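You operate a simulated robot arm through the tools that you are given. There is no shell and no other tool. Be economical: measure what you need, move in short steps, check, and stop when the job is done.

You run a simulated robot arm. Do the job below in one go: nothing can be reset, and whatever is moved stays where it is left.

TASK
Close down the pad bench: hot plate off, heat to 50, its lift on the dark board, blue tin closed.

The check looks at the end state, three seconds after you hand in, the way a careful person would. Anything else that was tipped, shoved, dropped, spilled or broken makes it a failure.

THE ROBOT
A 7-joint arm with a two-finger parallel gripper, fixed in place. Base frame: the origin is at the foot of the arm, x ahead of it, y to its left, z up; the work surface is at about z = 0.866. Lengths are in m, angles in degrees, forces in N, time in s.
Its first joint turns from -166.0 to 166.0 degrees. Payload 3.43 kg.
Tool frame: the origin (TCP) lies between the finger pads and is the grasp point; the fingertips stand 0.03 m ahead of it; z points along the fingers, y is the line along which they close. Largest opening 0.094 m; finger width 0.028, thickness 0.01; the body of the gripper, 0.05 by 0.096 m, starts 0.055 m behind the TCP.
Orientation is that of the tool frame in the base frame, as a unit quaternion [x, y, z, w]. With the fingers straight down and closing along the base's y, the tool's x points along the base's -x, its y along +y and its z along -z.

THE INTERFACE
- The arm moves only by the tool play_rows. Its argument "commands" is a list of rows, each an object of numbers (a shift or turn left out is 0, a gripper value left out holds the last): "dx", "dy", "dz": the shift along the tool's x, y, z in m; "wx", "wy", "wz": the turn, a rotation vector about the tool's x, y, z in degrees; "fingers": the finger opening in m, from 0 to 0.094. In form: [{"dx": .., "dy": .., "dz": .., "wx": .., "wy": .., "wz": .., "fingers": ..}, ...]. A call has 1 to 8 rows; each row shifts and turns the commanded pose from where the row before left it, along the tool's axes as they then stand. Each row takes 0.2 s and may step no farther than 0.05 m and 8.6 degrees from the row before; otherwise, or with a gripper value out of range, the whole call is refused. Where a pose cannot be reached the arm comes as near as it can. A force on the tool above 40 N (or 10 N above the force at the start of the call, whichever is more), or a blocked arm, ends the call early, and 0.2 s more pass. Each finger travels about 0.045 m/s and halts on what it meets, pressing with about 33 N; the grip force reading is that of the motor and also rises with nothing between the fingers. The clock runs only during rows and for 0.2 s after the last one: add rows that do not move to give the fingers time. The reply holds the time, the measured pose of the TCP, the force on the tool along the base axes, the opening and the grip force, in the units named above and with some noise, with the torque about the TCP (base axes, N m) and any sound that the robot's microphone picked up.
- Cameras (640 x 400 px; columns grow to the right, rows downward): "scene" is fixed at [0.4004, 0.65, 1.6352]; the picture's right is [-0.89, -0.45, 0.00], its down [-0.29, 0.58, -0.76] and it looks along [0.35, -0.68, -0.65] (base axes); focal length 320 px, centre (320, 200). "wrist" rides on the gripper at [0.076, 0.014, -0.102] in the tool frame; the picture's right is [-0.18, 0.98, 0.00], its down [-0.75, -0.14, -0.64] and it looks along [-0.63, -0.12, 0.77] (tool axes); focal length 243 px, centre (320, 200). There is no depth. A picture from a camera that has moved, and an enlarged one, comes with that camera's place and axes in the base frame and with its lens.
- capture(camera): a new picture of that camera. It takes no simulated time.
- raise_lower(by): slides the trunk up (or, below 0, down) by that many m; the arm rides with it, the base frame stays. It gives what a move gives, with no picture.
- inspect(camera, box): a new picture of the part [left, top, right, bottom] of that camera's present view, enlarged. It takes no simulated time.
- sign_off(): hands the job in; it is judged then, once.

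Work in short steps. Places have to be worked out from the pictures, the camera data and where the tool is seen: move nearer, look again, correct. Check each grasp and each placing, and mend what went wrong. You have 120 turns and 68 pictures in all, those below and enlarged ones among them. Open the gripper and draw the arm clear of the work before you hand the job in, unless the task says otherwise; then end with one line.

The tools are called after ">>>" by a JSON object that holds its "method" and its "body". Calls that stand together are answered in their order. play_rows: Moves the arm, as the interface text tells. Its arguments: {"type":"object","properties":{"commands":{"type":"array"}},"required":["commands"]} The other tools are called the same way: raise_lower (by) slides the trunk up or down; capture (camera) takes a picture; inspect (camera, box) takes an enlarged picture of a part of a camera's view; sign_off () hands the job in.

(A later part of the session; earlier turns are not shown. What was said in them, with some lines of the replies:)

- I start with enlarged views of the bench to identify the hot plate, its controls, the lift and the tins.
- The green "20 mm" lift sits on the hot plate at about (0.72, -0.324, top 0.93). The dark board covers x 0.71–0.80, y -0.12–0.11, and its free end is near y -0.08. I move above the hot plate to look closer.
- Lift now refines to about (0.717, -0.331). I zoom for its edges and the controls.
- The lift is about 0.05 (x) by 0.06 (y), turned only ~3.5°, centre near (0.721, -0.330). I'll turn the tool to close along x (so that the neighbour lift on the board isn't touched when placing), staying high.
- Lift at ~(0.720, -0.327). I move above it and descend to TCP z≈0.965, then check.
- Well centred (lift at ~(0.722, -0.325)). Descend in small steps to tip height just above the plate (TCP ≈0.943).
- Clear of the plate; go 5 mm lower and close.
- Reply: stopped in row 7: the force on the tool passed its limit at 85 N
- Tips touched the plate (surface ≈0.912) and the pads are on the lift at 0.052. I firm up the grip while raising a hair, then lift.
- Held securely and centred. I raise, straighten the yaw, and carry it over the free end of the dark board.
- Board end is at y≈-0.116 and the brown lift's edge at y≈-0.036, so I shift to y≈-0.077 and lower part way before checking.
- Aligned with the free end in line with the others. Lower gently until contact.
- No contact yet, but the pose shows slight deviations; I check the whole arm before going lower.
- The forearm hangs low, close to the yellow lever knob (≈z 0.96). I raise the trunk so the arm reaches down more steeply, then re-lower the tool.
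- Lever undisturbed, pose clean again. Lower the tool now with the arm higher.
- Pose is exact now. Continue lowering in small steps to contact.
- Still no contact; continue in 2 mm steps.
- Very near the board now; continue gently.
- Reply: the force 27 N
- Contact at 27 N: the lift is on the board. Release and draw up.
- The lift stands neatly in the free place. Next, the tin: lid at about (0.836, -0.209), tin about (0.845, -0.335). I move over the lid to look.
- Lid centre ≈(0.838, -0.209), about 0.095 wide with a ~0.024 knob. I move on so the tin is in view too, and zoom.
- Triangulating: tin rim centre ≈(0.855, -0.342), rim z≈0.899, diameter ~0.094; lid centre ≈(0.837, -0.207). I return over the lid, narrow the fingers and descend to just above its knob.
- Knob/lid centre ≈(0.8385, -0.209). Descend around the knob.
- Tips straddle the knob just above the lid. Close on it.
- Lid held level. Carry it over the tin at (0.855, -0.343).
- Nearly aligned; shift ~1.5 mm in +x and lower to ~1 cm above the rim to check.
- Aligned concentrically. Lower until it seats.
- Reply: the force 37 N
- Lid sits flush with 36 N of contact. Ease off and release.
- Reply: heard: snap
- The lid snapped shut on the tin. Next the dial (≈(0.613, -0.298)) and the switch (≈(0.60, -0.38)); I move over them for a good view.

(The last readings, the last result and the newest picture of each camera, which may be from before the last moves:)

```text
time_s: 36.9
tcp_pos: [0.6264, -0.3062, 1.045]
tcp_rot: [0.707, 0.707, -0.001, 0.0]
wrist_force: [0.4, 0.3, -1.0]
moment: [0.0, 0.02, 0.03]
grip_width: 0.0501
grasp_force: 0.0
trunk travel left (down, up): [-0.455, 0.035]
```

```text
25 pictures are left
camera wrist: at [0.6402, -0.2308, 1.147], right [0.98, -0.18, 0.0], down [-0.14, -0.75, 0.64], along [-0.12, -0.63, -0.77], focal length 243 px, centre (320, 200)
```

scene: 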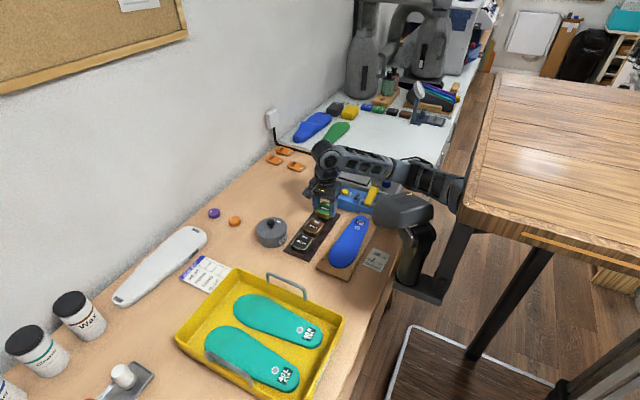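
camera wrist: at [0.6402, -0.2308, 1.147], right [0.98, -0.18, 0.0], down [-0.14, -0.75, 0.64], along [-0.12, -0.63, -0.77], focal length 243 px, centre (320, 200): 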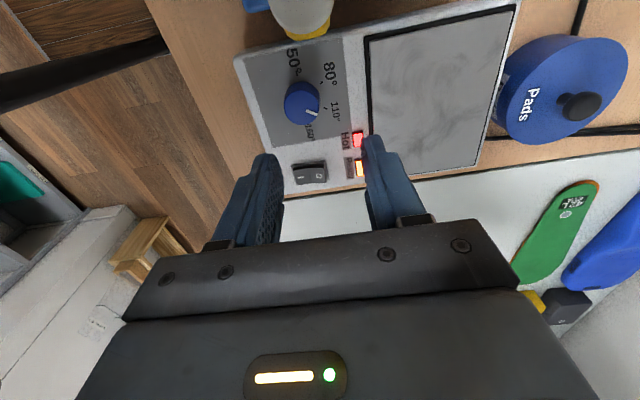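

>>> {"method": "inspect", "body": {"camera": "wrist", "box": [240, 40, 380, 200]}}

```text
2.50 times, centred on (310, 120) of wrist
camera zoom: at [0.6402, -0.2308, 1.147], right [0.98, -0.18, 0.0], down [-0.14, -0.75, 0.64], along [-0.12, -0.63, -0.77], focal length 606 px, centre (345, 400)
```

zoom: 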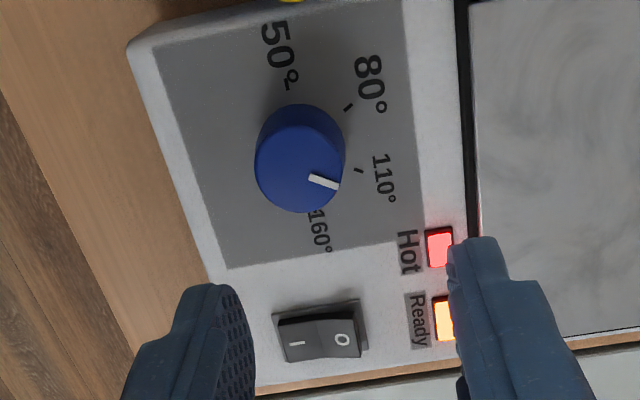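

Ticks triangulate to a dial centre ≈(0.610, -0.302); marks run 50° at +y, 80°, 110°, 160° at 60° spacing, and the pointer now stands at 110. I need +120° counter-clockwise. I centre over it and descend part way to refine.

>>> {"method": "play_rows", "body": {"commands": [{"dy": -0.0165, "dx": 0.004}, {"dz": 0.03}, {"dz": 0.03}, {}]}}

>>> {"method": "inspect", "body": {"camera": "wrist", "box": [220, 20, 420, 220]}}

>>> {"method": "inspect", "body": {"camera": "scene", "box": [340, 140, 430, 220]}}

```text
time_s: 37.9
tcp_pos: [0.6114, -0.3028, 0.9855]
tcp_rot: [0.707, 0.707, -0.001, 0.001]
wrist_force: [0.1, 0.1, -0.2]
moment: [-0.03, 0.01, -0.02]
grip_width: 0.05
grasp_force: 0.0
trunk travel left (down, up): [-0.455, 0.035]
```

```text
2.00 times, centred on (320, 120) of wrist
camera zoom: at [0.6249, -0.2276, 1.0868], right [0.98, -0.18, 0.0], down [-0.14, -0.75, 0.64], along [-0.12, -0.63, -0.77], focal length 485 px, centre (320, 360)
```

zoom: 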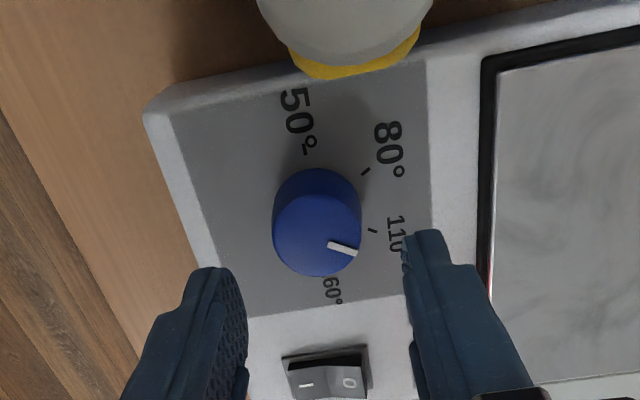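

```text
5.00 times, centred on (385, 180) of scene
camera zoom: at [0.4004, 0.65, 1.6352], right [-0.89, -0.45, 0.0], down [-0.29, 0.58, -0.76], along [0.35, -0.68, -0.65], focal length 1602 px, centre (-5, 300)
```

zoom: 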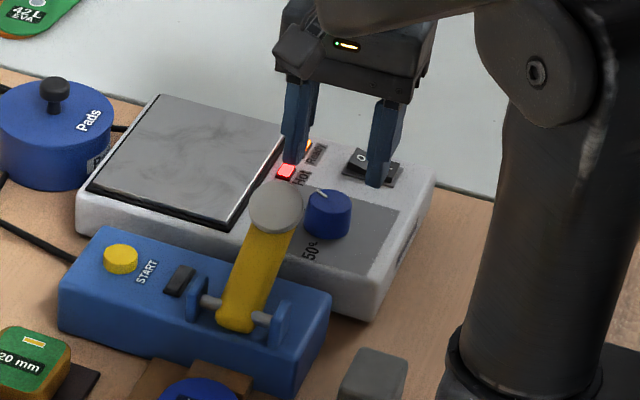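

Dial top ≈(0.610, -0.304, 0.920), 0.033 wide. Descend to TCP ≈0.940, then close.

>>> {"method": "play_rows", "body": {"commands": [{"dy": -0.001, "dx": -0.001, "dz": 0.02}, {"dz": 0.015}, {"dz": 0.008}, {"dz": 0.002}, {}]}}

>>> {"method": "inspect", "body": {"camera": "scene", "box": [360, 140, 430, 210]}}

```text
time_s: 39.1
tcp_pos: [0.6098, -0.3041, 0.9411]
tcp_rot: [0.707, 0.708, 0.0, 0.0]
wrist_force: [0.2, -0.8, -0.9]
moment: [0.0, 0.01, 0.03]
grip_width: 0.0502
grasp_force: 0.1
trunk travel left (down, up): [-0.455, 0.035]
```

```text
5.71 times, centred on (395, 175) of scene
camera zoom: at [0.4004, 0.65, 1.6352], right [-0.89, -0.45, 0.0], down [-0.29, 0.58, -0.76], along [0.35, -0.68, -0.65], focal length 1831 px, centre (-109, 343)
```

zoom: 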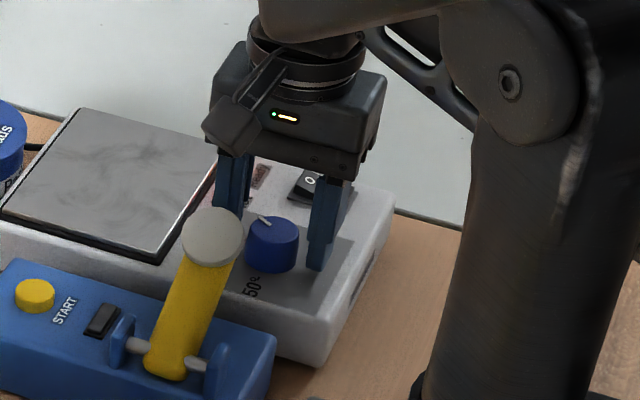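

Fingers straddle the dial without touching anything else. Close on it.

>>> {"method": "play_rows", "body": {"commands": [{"fingers": 0.04}, {"fingers": 0.03}, {"fingers": 0.025}, {}, {}]}}

```text
time_s: 40.3
tcp_pos: [0.6091, -0.3031, 0.9407]
tcp_rot: [0.708, 0.707, -0.001, 0.0]
wrist_force: [-1.9, 0.2, -2.4]
moment: [-0.04, 0.06, 0.01]
grip_width: 0.033
grasp_force: 45.4
trunk travel left (down, up): [-0.455, 0.035]
```

Gripped at 0.033, well centred (small side force). Turn counter-clockwise (negative wz), first a part turn.

>>> {"method": "play_rows", "body": {"commands": [{"wz": -7.5}, {"wz": -7.5}, {"wz": -7.5}, {"wz": -7.5}, {}]}}

>>> {"method": "inspect", "body": {"camera": "scene", "box": [360, 140, 430, 210]}}

```text
time_s: 41.5
tcp_pos: [0.6108, -0.3037, 0.9417]
tcp_rot: [0.498, 0.867, -0.001, 0.001]
wrist_force: [11.4, 0.3, -0.9]
moment: [0.08, -0.41, -0.01]
grip_width: 0.0329
grasp_force: 44.9
trunk travel left (down, up): [-0.455, 0.035]
```

```text
5.71 times, centred on (395, 175) of scene
camera zoom: at [0.4004, 0.65, 1.6352], right [-0.89, -0.45, 0.0], down [-0.29, 0.58, -0.76], along [0.35, -0.68, -0.65], focal length 1831 px, centre (-109, 343)
```

zoom: 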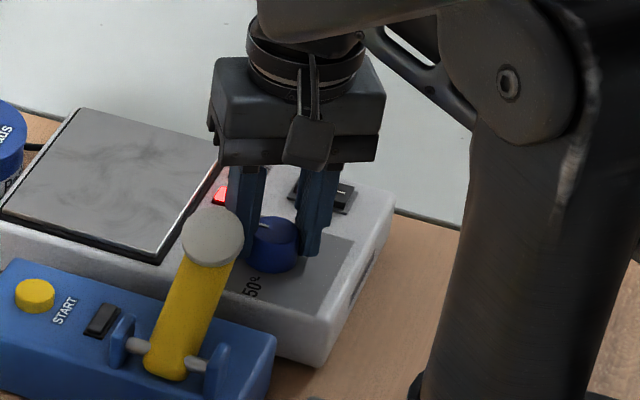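

Turning with the dial; an 11 N side push means the centre is ~1 mm further in +x. I correct that and continue.

>>> {"method": "play_rows", "body": {"commands": [{"dx": -0.0007, "dy": 0.0012, "wz": -7.5}, {"wz": -7.5}, {"wz": -7.5}, {"wz": -7.5}, {}]}}

>>> {"method": "play_rows", "body": {"commands": [{"wz": -7.5}, {"wz": -7.5}, {"wz": -7.5}, {"wz": -7.5}, {}]}}

>>> {"method": "capture", "body": {"camera": "wrist"}}

```text
time_s: 42.7
tcp_pos: [0.6106, -0.3016, 0.9397]
tcp_rot: [0.258, 0.966, -0.001, 0.0]
wrist_force: [-6.4, 10.9, -3.1]
moment: [0.51, 0.38, -0.04]
grip_width: 0.0328
grasp_force: 45.0
trunk travel left (down, up): [-0.455, 0.035]
```

```text
time_s: 43.9
tcp_pos: [0.6119, -0.303, 0.9403]
tcp_rot: [-0.003, 1.0, -0.001, 0.0]
wrist_force: [-8.2, 22.2, -4.1]
moment: [0.65, 0.29, -0.03]
grip_width: 0.0326
grasp_force: 45.0
trunk travel left (down, up): [-0.455, 0.035]
```

```text
19 pictures are left
camera wrist: at [0.5347, -0.2892, 1.0426], right [0.18, 0.98, 0.0], down [0.75, -0.14, 0.64], along [0.63, -0.12, -0.77], focal length 243 px, centre (320, 200)
```

wrist: 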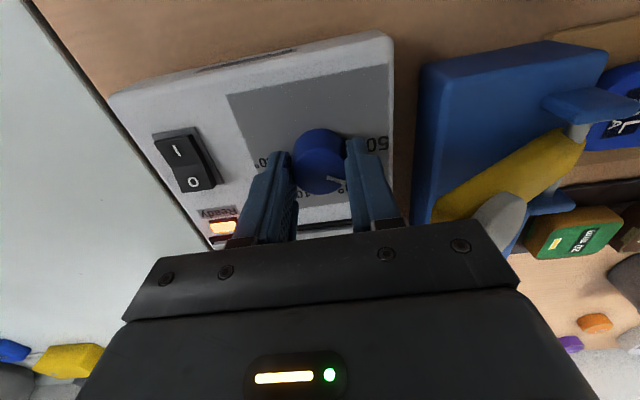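

Turned 90° with the dial following (pointer ≈60°). Relieve the side force (shift +y 1.5 mm, -x 0.7 mm) and do the last 30°.

>>> {"method": "play_rows", "body": {"commands": [{"dx": 0.0007, "dy": 0.0015}, {"wz": -7.5}, {"wz": -7.5}, {"wz": -7.5}, {"wz": -7.5}, {}]}}

>>> {"method": "inspect", "body": {"camera": "wrist", "box": [220, 80, 420, 240]}}

```text
time_s: 45.3
tcp_pos: [0.6109, -0.3025, 0.9415]
tcp_rot: [-0.261, 0.965, 0.0, 0.0]
wrist_force: [1.9, 14.9, -5.1]
moment: [0.69, -0.22, 0.0]
grip_width: 0.0326
grasp_force: 45.6
trunk travel left (down, up): [-0.455, 0.035]
```

```text
2.50 times, centred on (320, 160) of wrist
camera zoom: at [0.5377, -0.3283, 1.0427], right [-0.33, 0.94, 0.0], down [0.72, 0.26, 0.64], along [0.6, 0.21, -0.77], focal length 606 px, centre (320, 300)
```

zoom: 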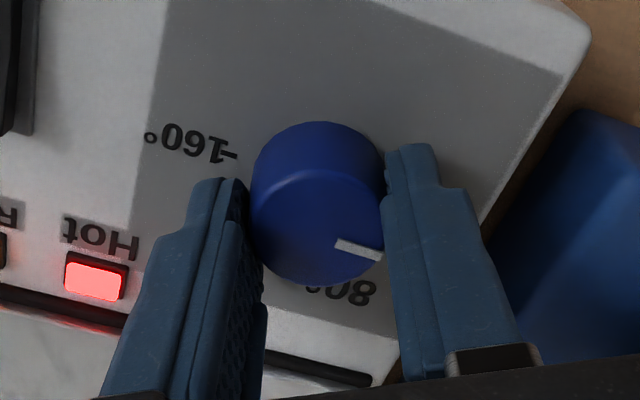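

Pointer reads about 90° (the 50 mark's direction). I release, lift straight up and inspect.

>>> {"method": "play_rows", "body": {"commands": [{"fingers": 0.04}, {"fingers": 0.05}, {}, {"dz": -0.02}, {"dz": -0.04}, {"dz": -0.04}, {}]}}

>>> {"method": "inspect", "body": {"camera": "wrist", "box": [240, 20, 420, 200]}}

```text
time_s: 46.9
tcp_pos: [0.6108, -0.3018, 1.0408]
tcp_rot: [-0.26, 0.966, -0.001, -0.001]
wrist_force: [0.8, 0.1, 1.1]
moment: [0.02, -0.05, 0.02]
grip_width: 0.05
grasp_force: 0.1
trunk travel left (down, up): [-0.455, 0.035]
```

```text
2.22 times, centred on (330, 110) of wrist
camera zoom: at [0.5381, -0.3282, 1.1423], right [-0.33, 0.94, 0.0], down [0.72, 0.26, 0.64], along [0.6, 0.21, -0.77], focal length 539 px, centre (298, 400)
```

zoom: 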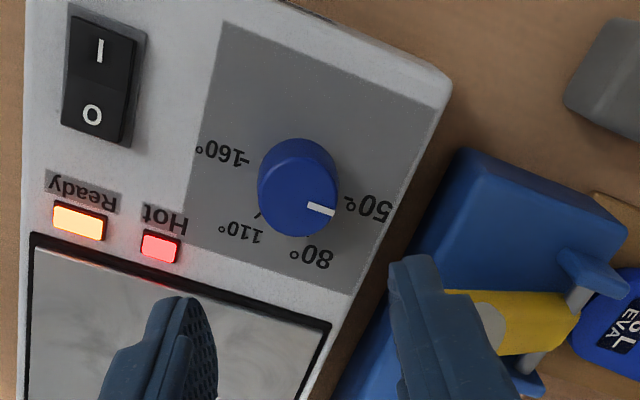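

Pointer is at the 50 tick; I zoom tighter to measure the residual angle.

>>> {"method": "inspect", "body": {"camera": "wrist", "box": [320, 70, 410, 140]}}

>>> {"method": "inspect", "body": {"camera": "scene", "box": [385, 160, 425, 200]}}

```text
5.71 times, centred on (365, 105) of wrist
camera zoom: at [0.5381, -0.3282, 1.1423], right [-0.33, 0.94, 0.0], down [0.72, 0.26, 0.64], along [0.6, 0.21, -0.77], focal length 1386 px, centre (63, 743)
```

zoom: 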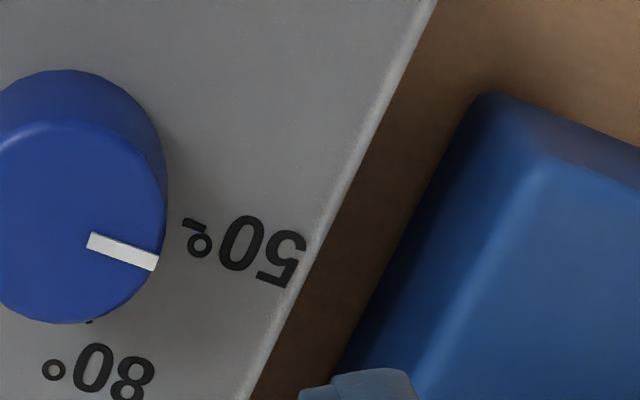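

```text
10.00 times, centred on (405, 180) of scene
camera zoom: at [0.4004, 0.65, 1.6352], right [-0.89, -0.45, 0.0], down [-0.29, 0.58, -0.76], along [0.35, -0.68, -0.65], focal length 3204 px, centre (-530, 400)
```

zoom: 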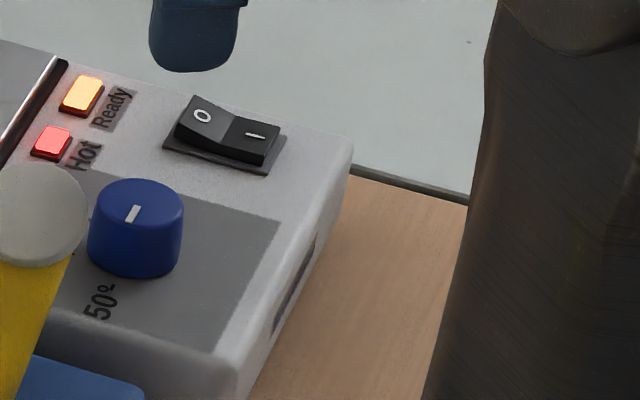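

The pointer measures within a few degrees of the 50 mark. Now the rocker: "I" side is down (on); "O" is at about (0.611, -0.387, z≈0.913). I close the fingers and turn so their narrow side lies along x.

>>> {"method": "play_rows", "body": {"commands": [{"wz": -8.5, "fingers": 0.0}, {"wz": -8.5}, {"wz": -8.5}, {"wz": -8.5}, {"wz": -8.5}, {"wz": -8.5}, {"wz": -8.5}, {}]}}

```text
time_s: 48.7
tcp_pos: [0.6106, -0.3014, 1.0402]
tcp_rot: [-0.704, 0.71, -0.001, -0.001]
wrist_force: [-0.2, -0.2, 0.5]
moment: [-0.01, 0.04, -0.01]
grip_width: 0.0002
grasp_force: 33.3
trunk travel left (down, up): [-0.455, 0.035]
```

Turn reached. Move above the "O" half and lower to ~3 cm above it to check.

>>> {"method": "play_rows", "body": {"commands": [{"dx": 0.043, "dy": -0.002}, {"dx": 0.0425, "dy": -0.0025}, {"dz": 0.04}, {"dz": 0.025}, {}]}}

>>> {"method": "inspect", "body": {"camera": "wrist", "box": [220, 40, 420, 240]}}

>>> {"method": "inspect", "body": {"camera": "scene", "box": [380, 130, 440, 190]}}

```text
time_s: 49.9
tcp_pos: [0.6153, -0.3888, 0.9766]
tcp_rot: [-0.705, 0.709, -0.001, -0.001]
wrist_force: [-0.6, 0.4, -0.7]
moment: [0.01, 0.0, -0.03]
grip_width: 0.0
grasp_force: 32.8
trunk travel left (down, up): [-0.455, 0.035]
```

```text
2.00 times, centred on (320, 140) of wrist
camera zoom: at [0.5998, -0.465, 1.078], right [-0.98, 0.19, 0.0], down [0.15, 0.75, 0.64], along [0.12, 0.63, -0.77], focal length 485 px, centre (320, 320)
```

zoom: 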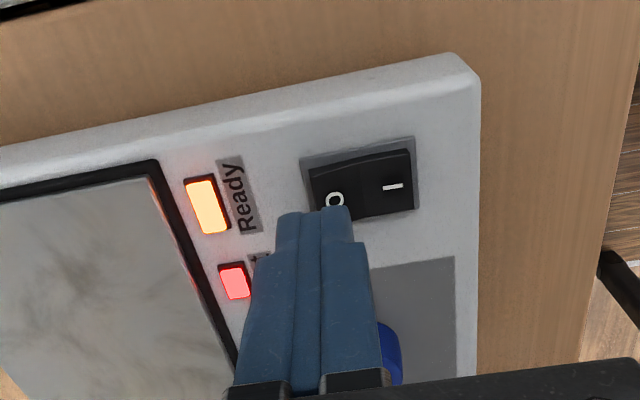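

```text
6.67 times, centred on (410, 160) of scene
camera zoom: at [0.4004, 0.65, 1.6352], right [-0.89, -0.45, 0.0], down [-0.29, 0.58, -0.76], along [0.35, -0.68, -0.65], focal length 2136 px, centre (-280, 467)
```

zoom: 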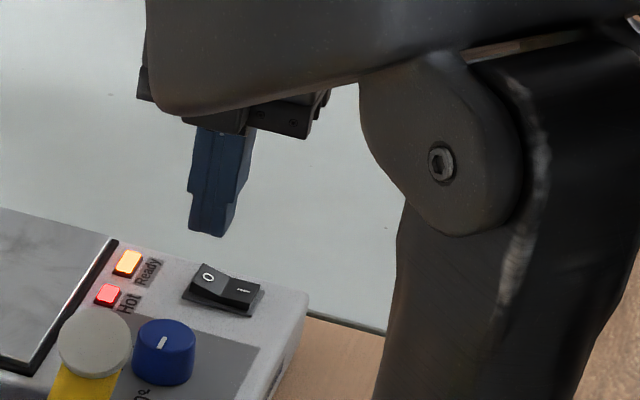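

O half is at ≈(0.609–0.617, -0.386); the tips are right above. Lower and press gently, listening for the click.

>>> {"method": "play_rows", "body": {"commands": [{"dx": -0.002, "dy": 0.001, "dz": 0.015}, {"dz": 0.01}, {"dz": 0.004}, {"dz": 0.003}, {}]}}

```text
time_s: 51.1
tcp_pos: [0.6138, -0.3856, 0.9457]
tcp_rot: [-0.704, 0.71, -0.001, 0.0]
wrist_force: [3.8, -1.3, 15.6]
moment: [0.05, 0.0, -0.02]
grip_width: 0.0
grasp_force: 33.1
trunk travel left (down, up): [-0.455, 0.035]
```

Contact with the raised side (15 N). Press on by small steps.

>>> {"method": "play_rows", "body": {"commands": [{"dz": 0.002}, {"dz": 0.002}, {}]}}

>>> {"method": "inspect", "body": {"camera": "scene", "box": [380, 150, 430, 200]}}

```text
time_s: 51.6
tcp_pos: [0.6143, -0.3858, 0.9455]
tcp_rot: [-0.705, 0.709, -0.002, 0.001]
wrist_force: [-4.2, 5.9, 21.0]
moment: [0.32, 0.33, -0.06]
grip_width: 0.0002
grasp_force: 32.8
trunk travel left (down, up): [-0.455, 0.035]
stopped in row 2: the force on the tool passed its limit at 44 N (the readings are from after the stop); the commanded pose is now the measured one
```

```text
8.00 times, centred on (405, 175) of scene
camera zoom: at [0.4004, 0.65, 1.6352], right [-0.89, -0.45, 0.0], down [-0.29, 0.58, -0.76], along [0.35, -0.68, -0.65], focal length 2563 px, centre (-360, 400)
```

zoom: 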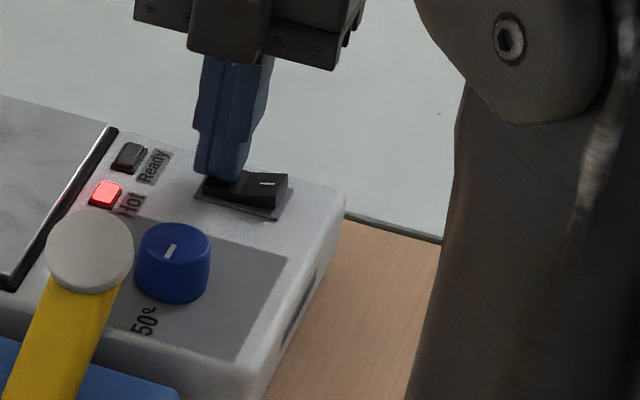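

The rocker flipped and the Ready lamp went out (Hot is residual heat). I retreat straight up and look at everything.

>>> {"method": "play_rows", "body": {"commands": [{"dz": -0.02}, {"dz": -0.045}, {"dz": -0.045}, {"dz": -0.045}, {"dz": -0.03}, {"fingers": 0.06}, {}]}}

>>> {"method": "inspect", "body": {"camera": "wrist", "box": [220, 20, 460, 220]}}

>>> {"method": "capture", "body": {"camera": "scene"}}

```text
time_s: 53.2
tcp_pos: [0.6144, -0.3861, 1.1283]
tcp_rot: [-0.705, 0.709, -0.003, 0.0]
wrist_force: [-1.0, -0.3, -1.0]
moment: [-0.02, 0.01, -0.01]
grip_width: 0.0501
grasp_force: 0.0
trunk travel left (down, up): [-0.455, 0.035]
```

```text
2.00 times, centred on (340, 120) of wrist
camera zoom: at [0.5988, -0.4625, 1.2304], right [-0.98, 0.19, 0.0], down [0.14, 0.75, 0.64], along [0.12, 0.63, -0.77], focal length 485 px, centre (280, 360)
```

zoom: 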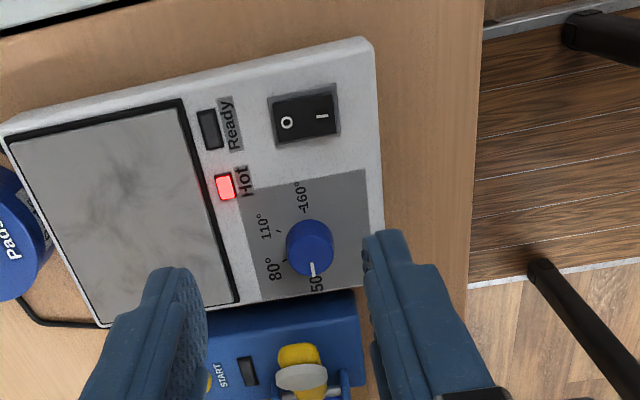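

```text
10 pictures are left
```

scene: 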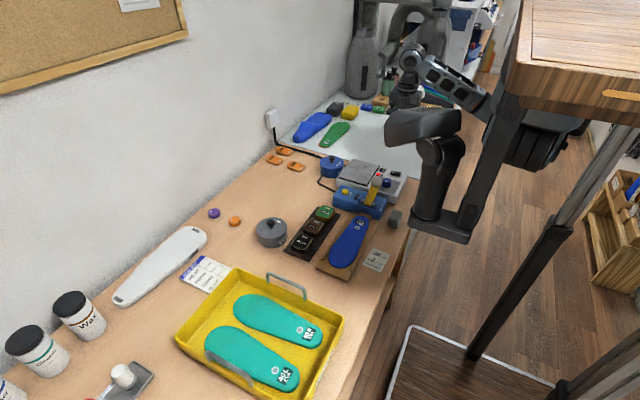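

Switch off, all else in place. One tighter look at the dial pointer versus the 50 mark.

>>> {"method": "inspect", "body": {"camera": "wrist", "box": [340, 100, 410, 170]}}

```text
5.71 times, centred on (375, 135) of wrist
camera zoom: at [0.5988, -0.4625, 1.2304], right [-0.98, 0.19, 0.0], down [0.14, 0.75, 0.64], along [0.12, 0.63, -0.77], focal length 1386 px, centre (6, 571)
```

zoom: 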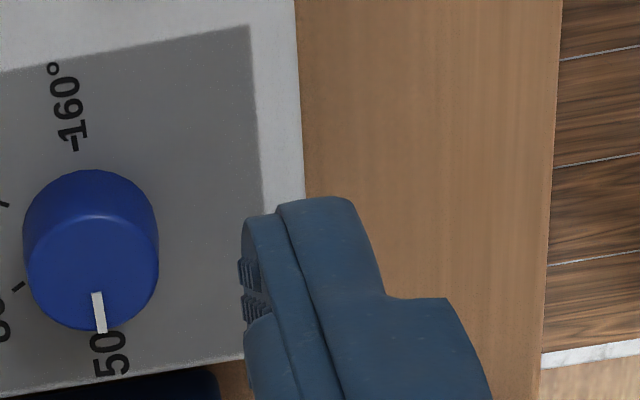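

The pointer lines up with 50 to within a few degrees. The arm is clear and the gripper open, so I hand in.

>>> {"method": "sign_off", "body": {}}

```text
The job is handed in.
```

The hot plate is off, the dial is at 50 (within a few degrees by the pictures), the green lift is on the dark board and the blue Pads tin is snapped shut; the red Hot lamp was still lit when I handed in, most likely from leftover heat.
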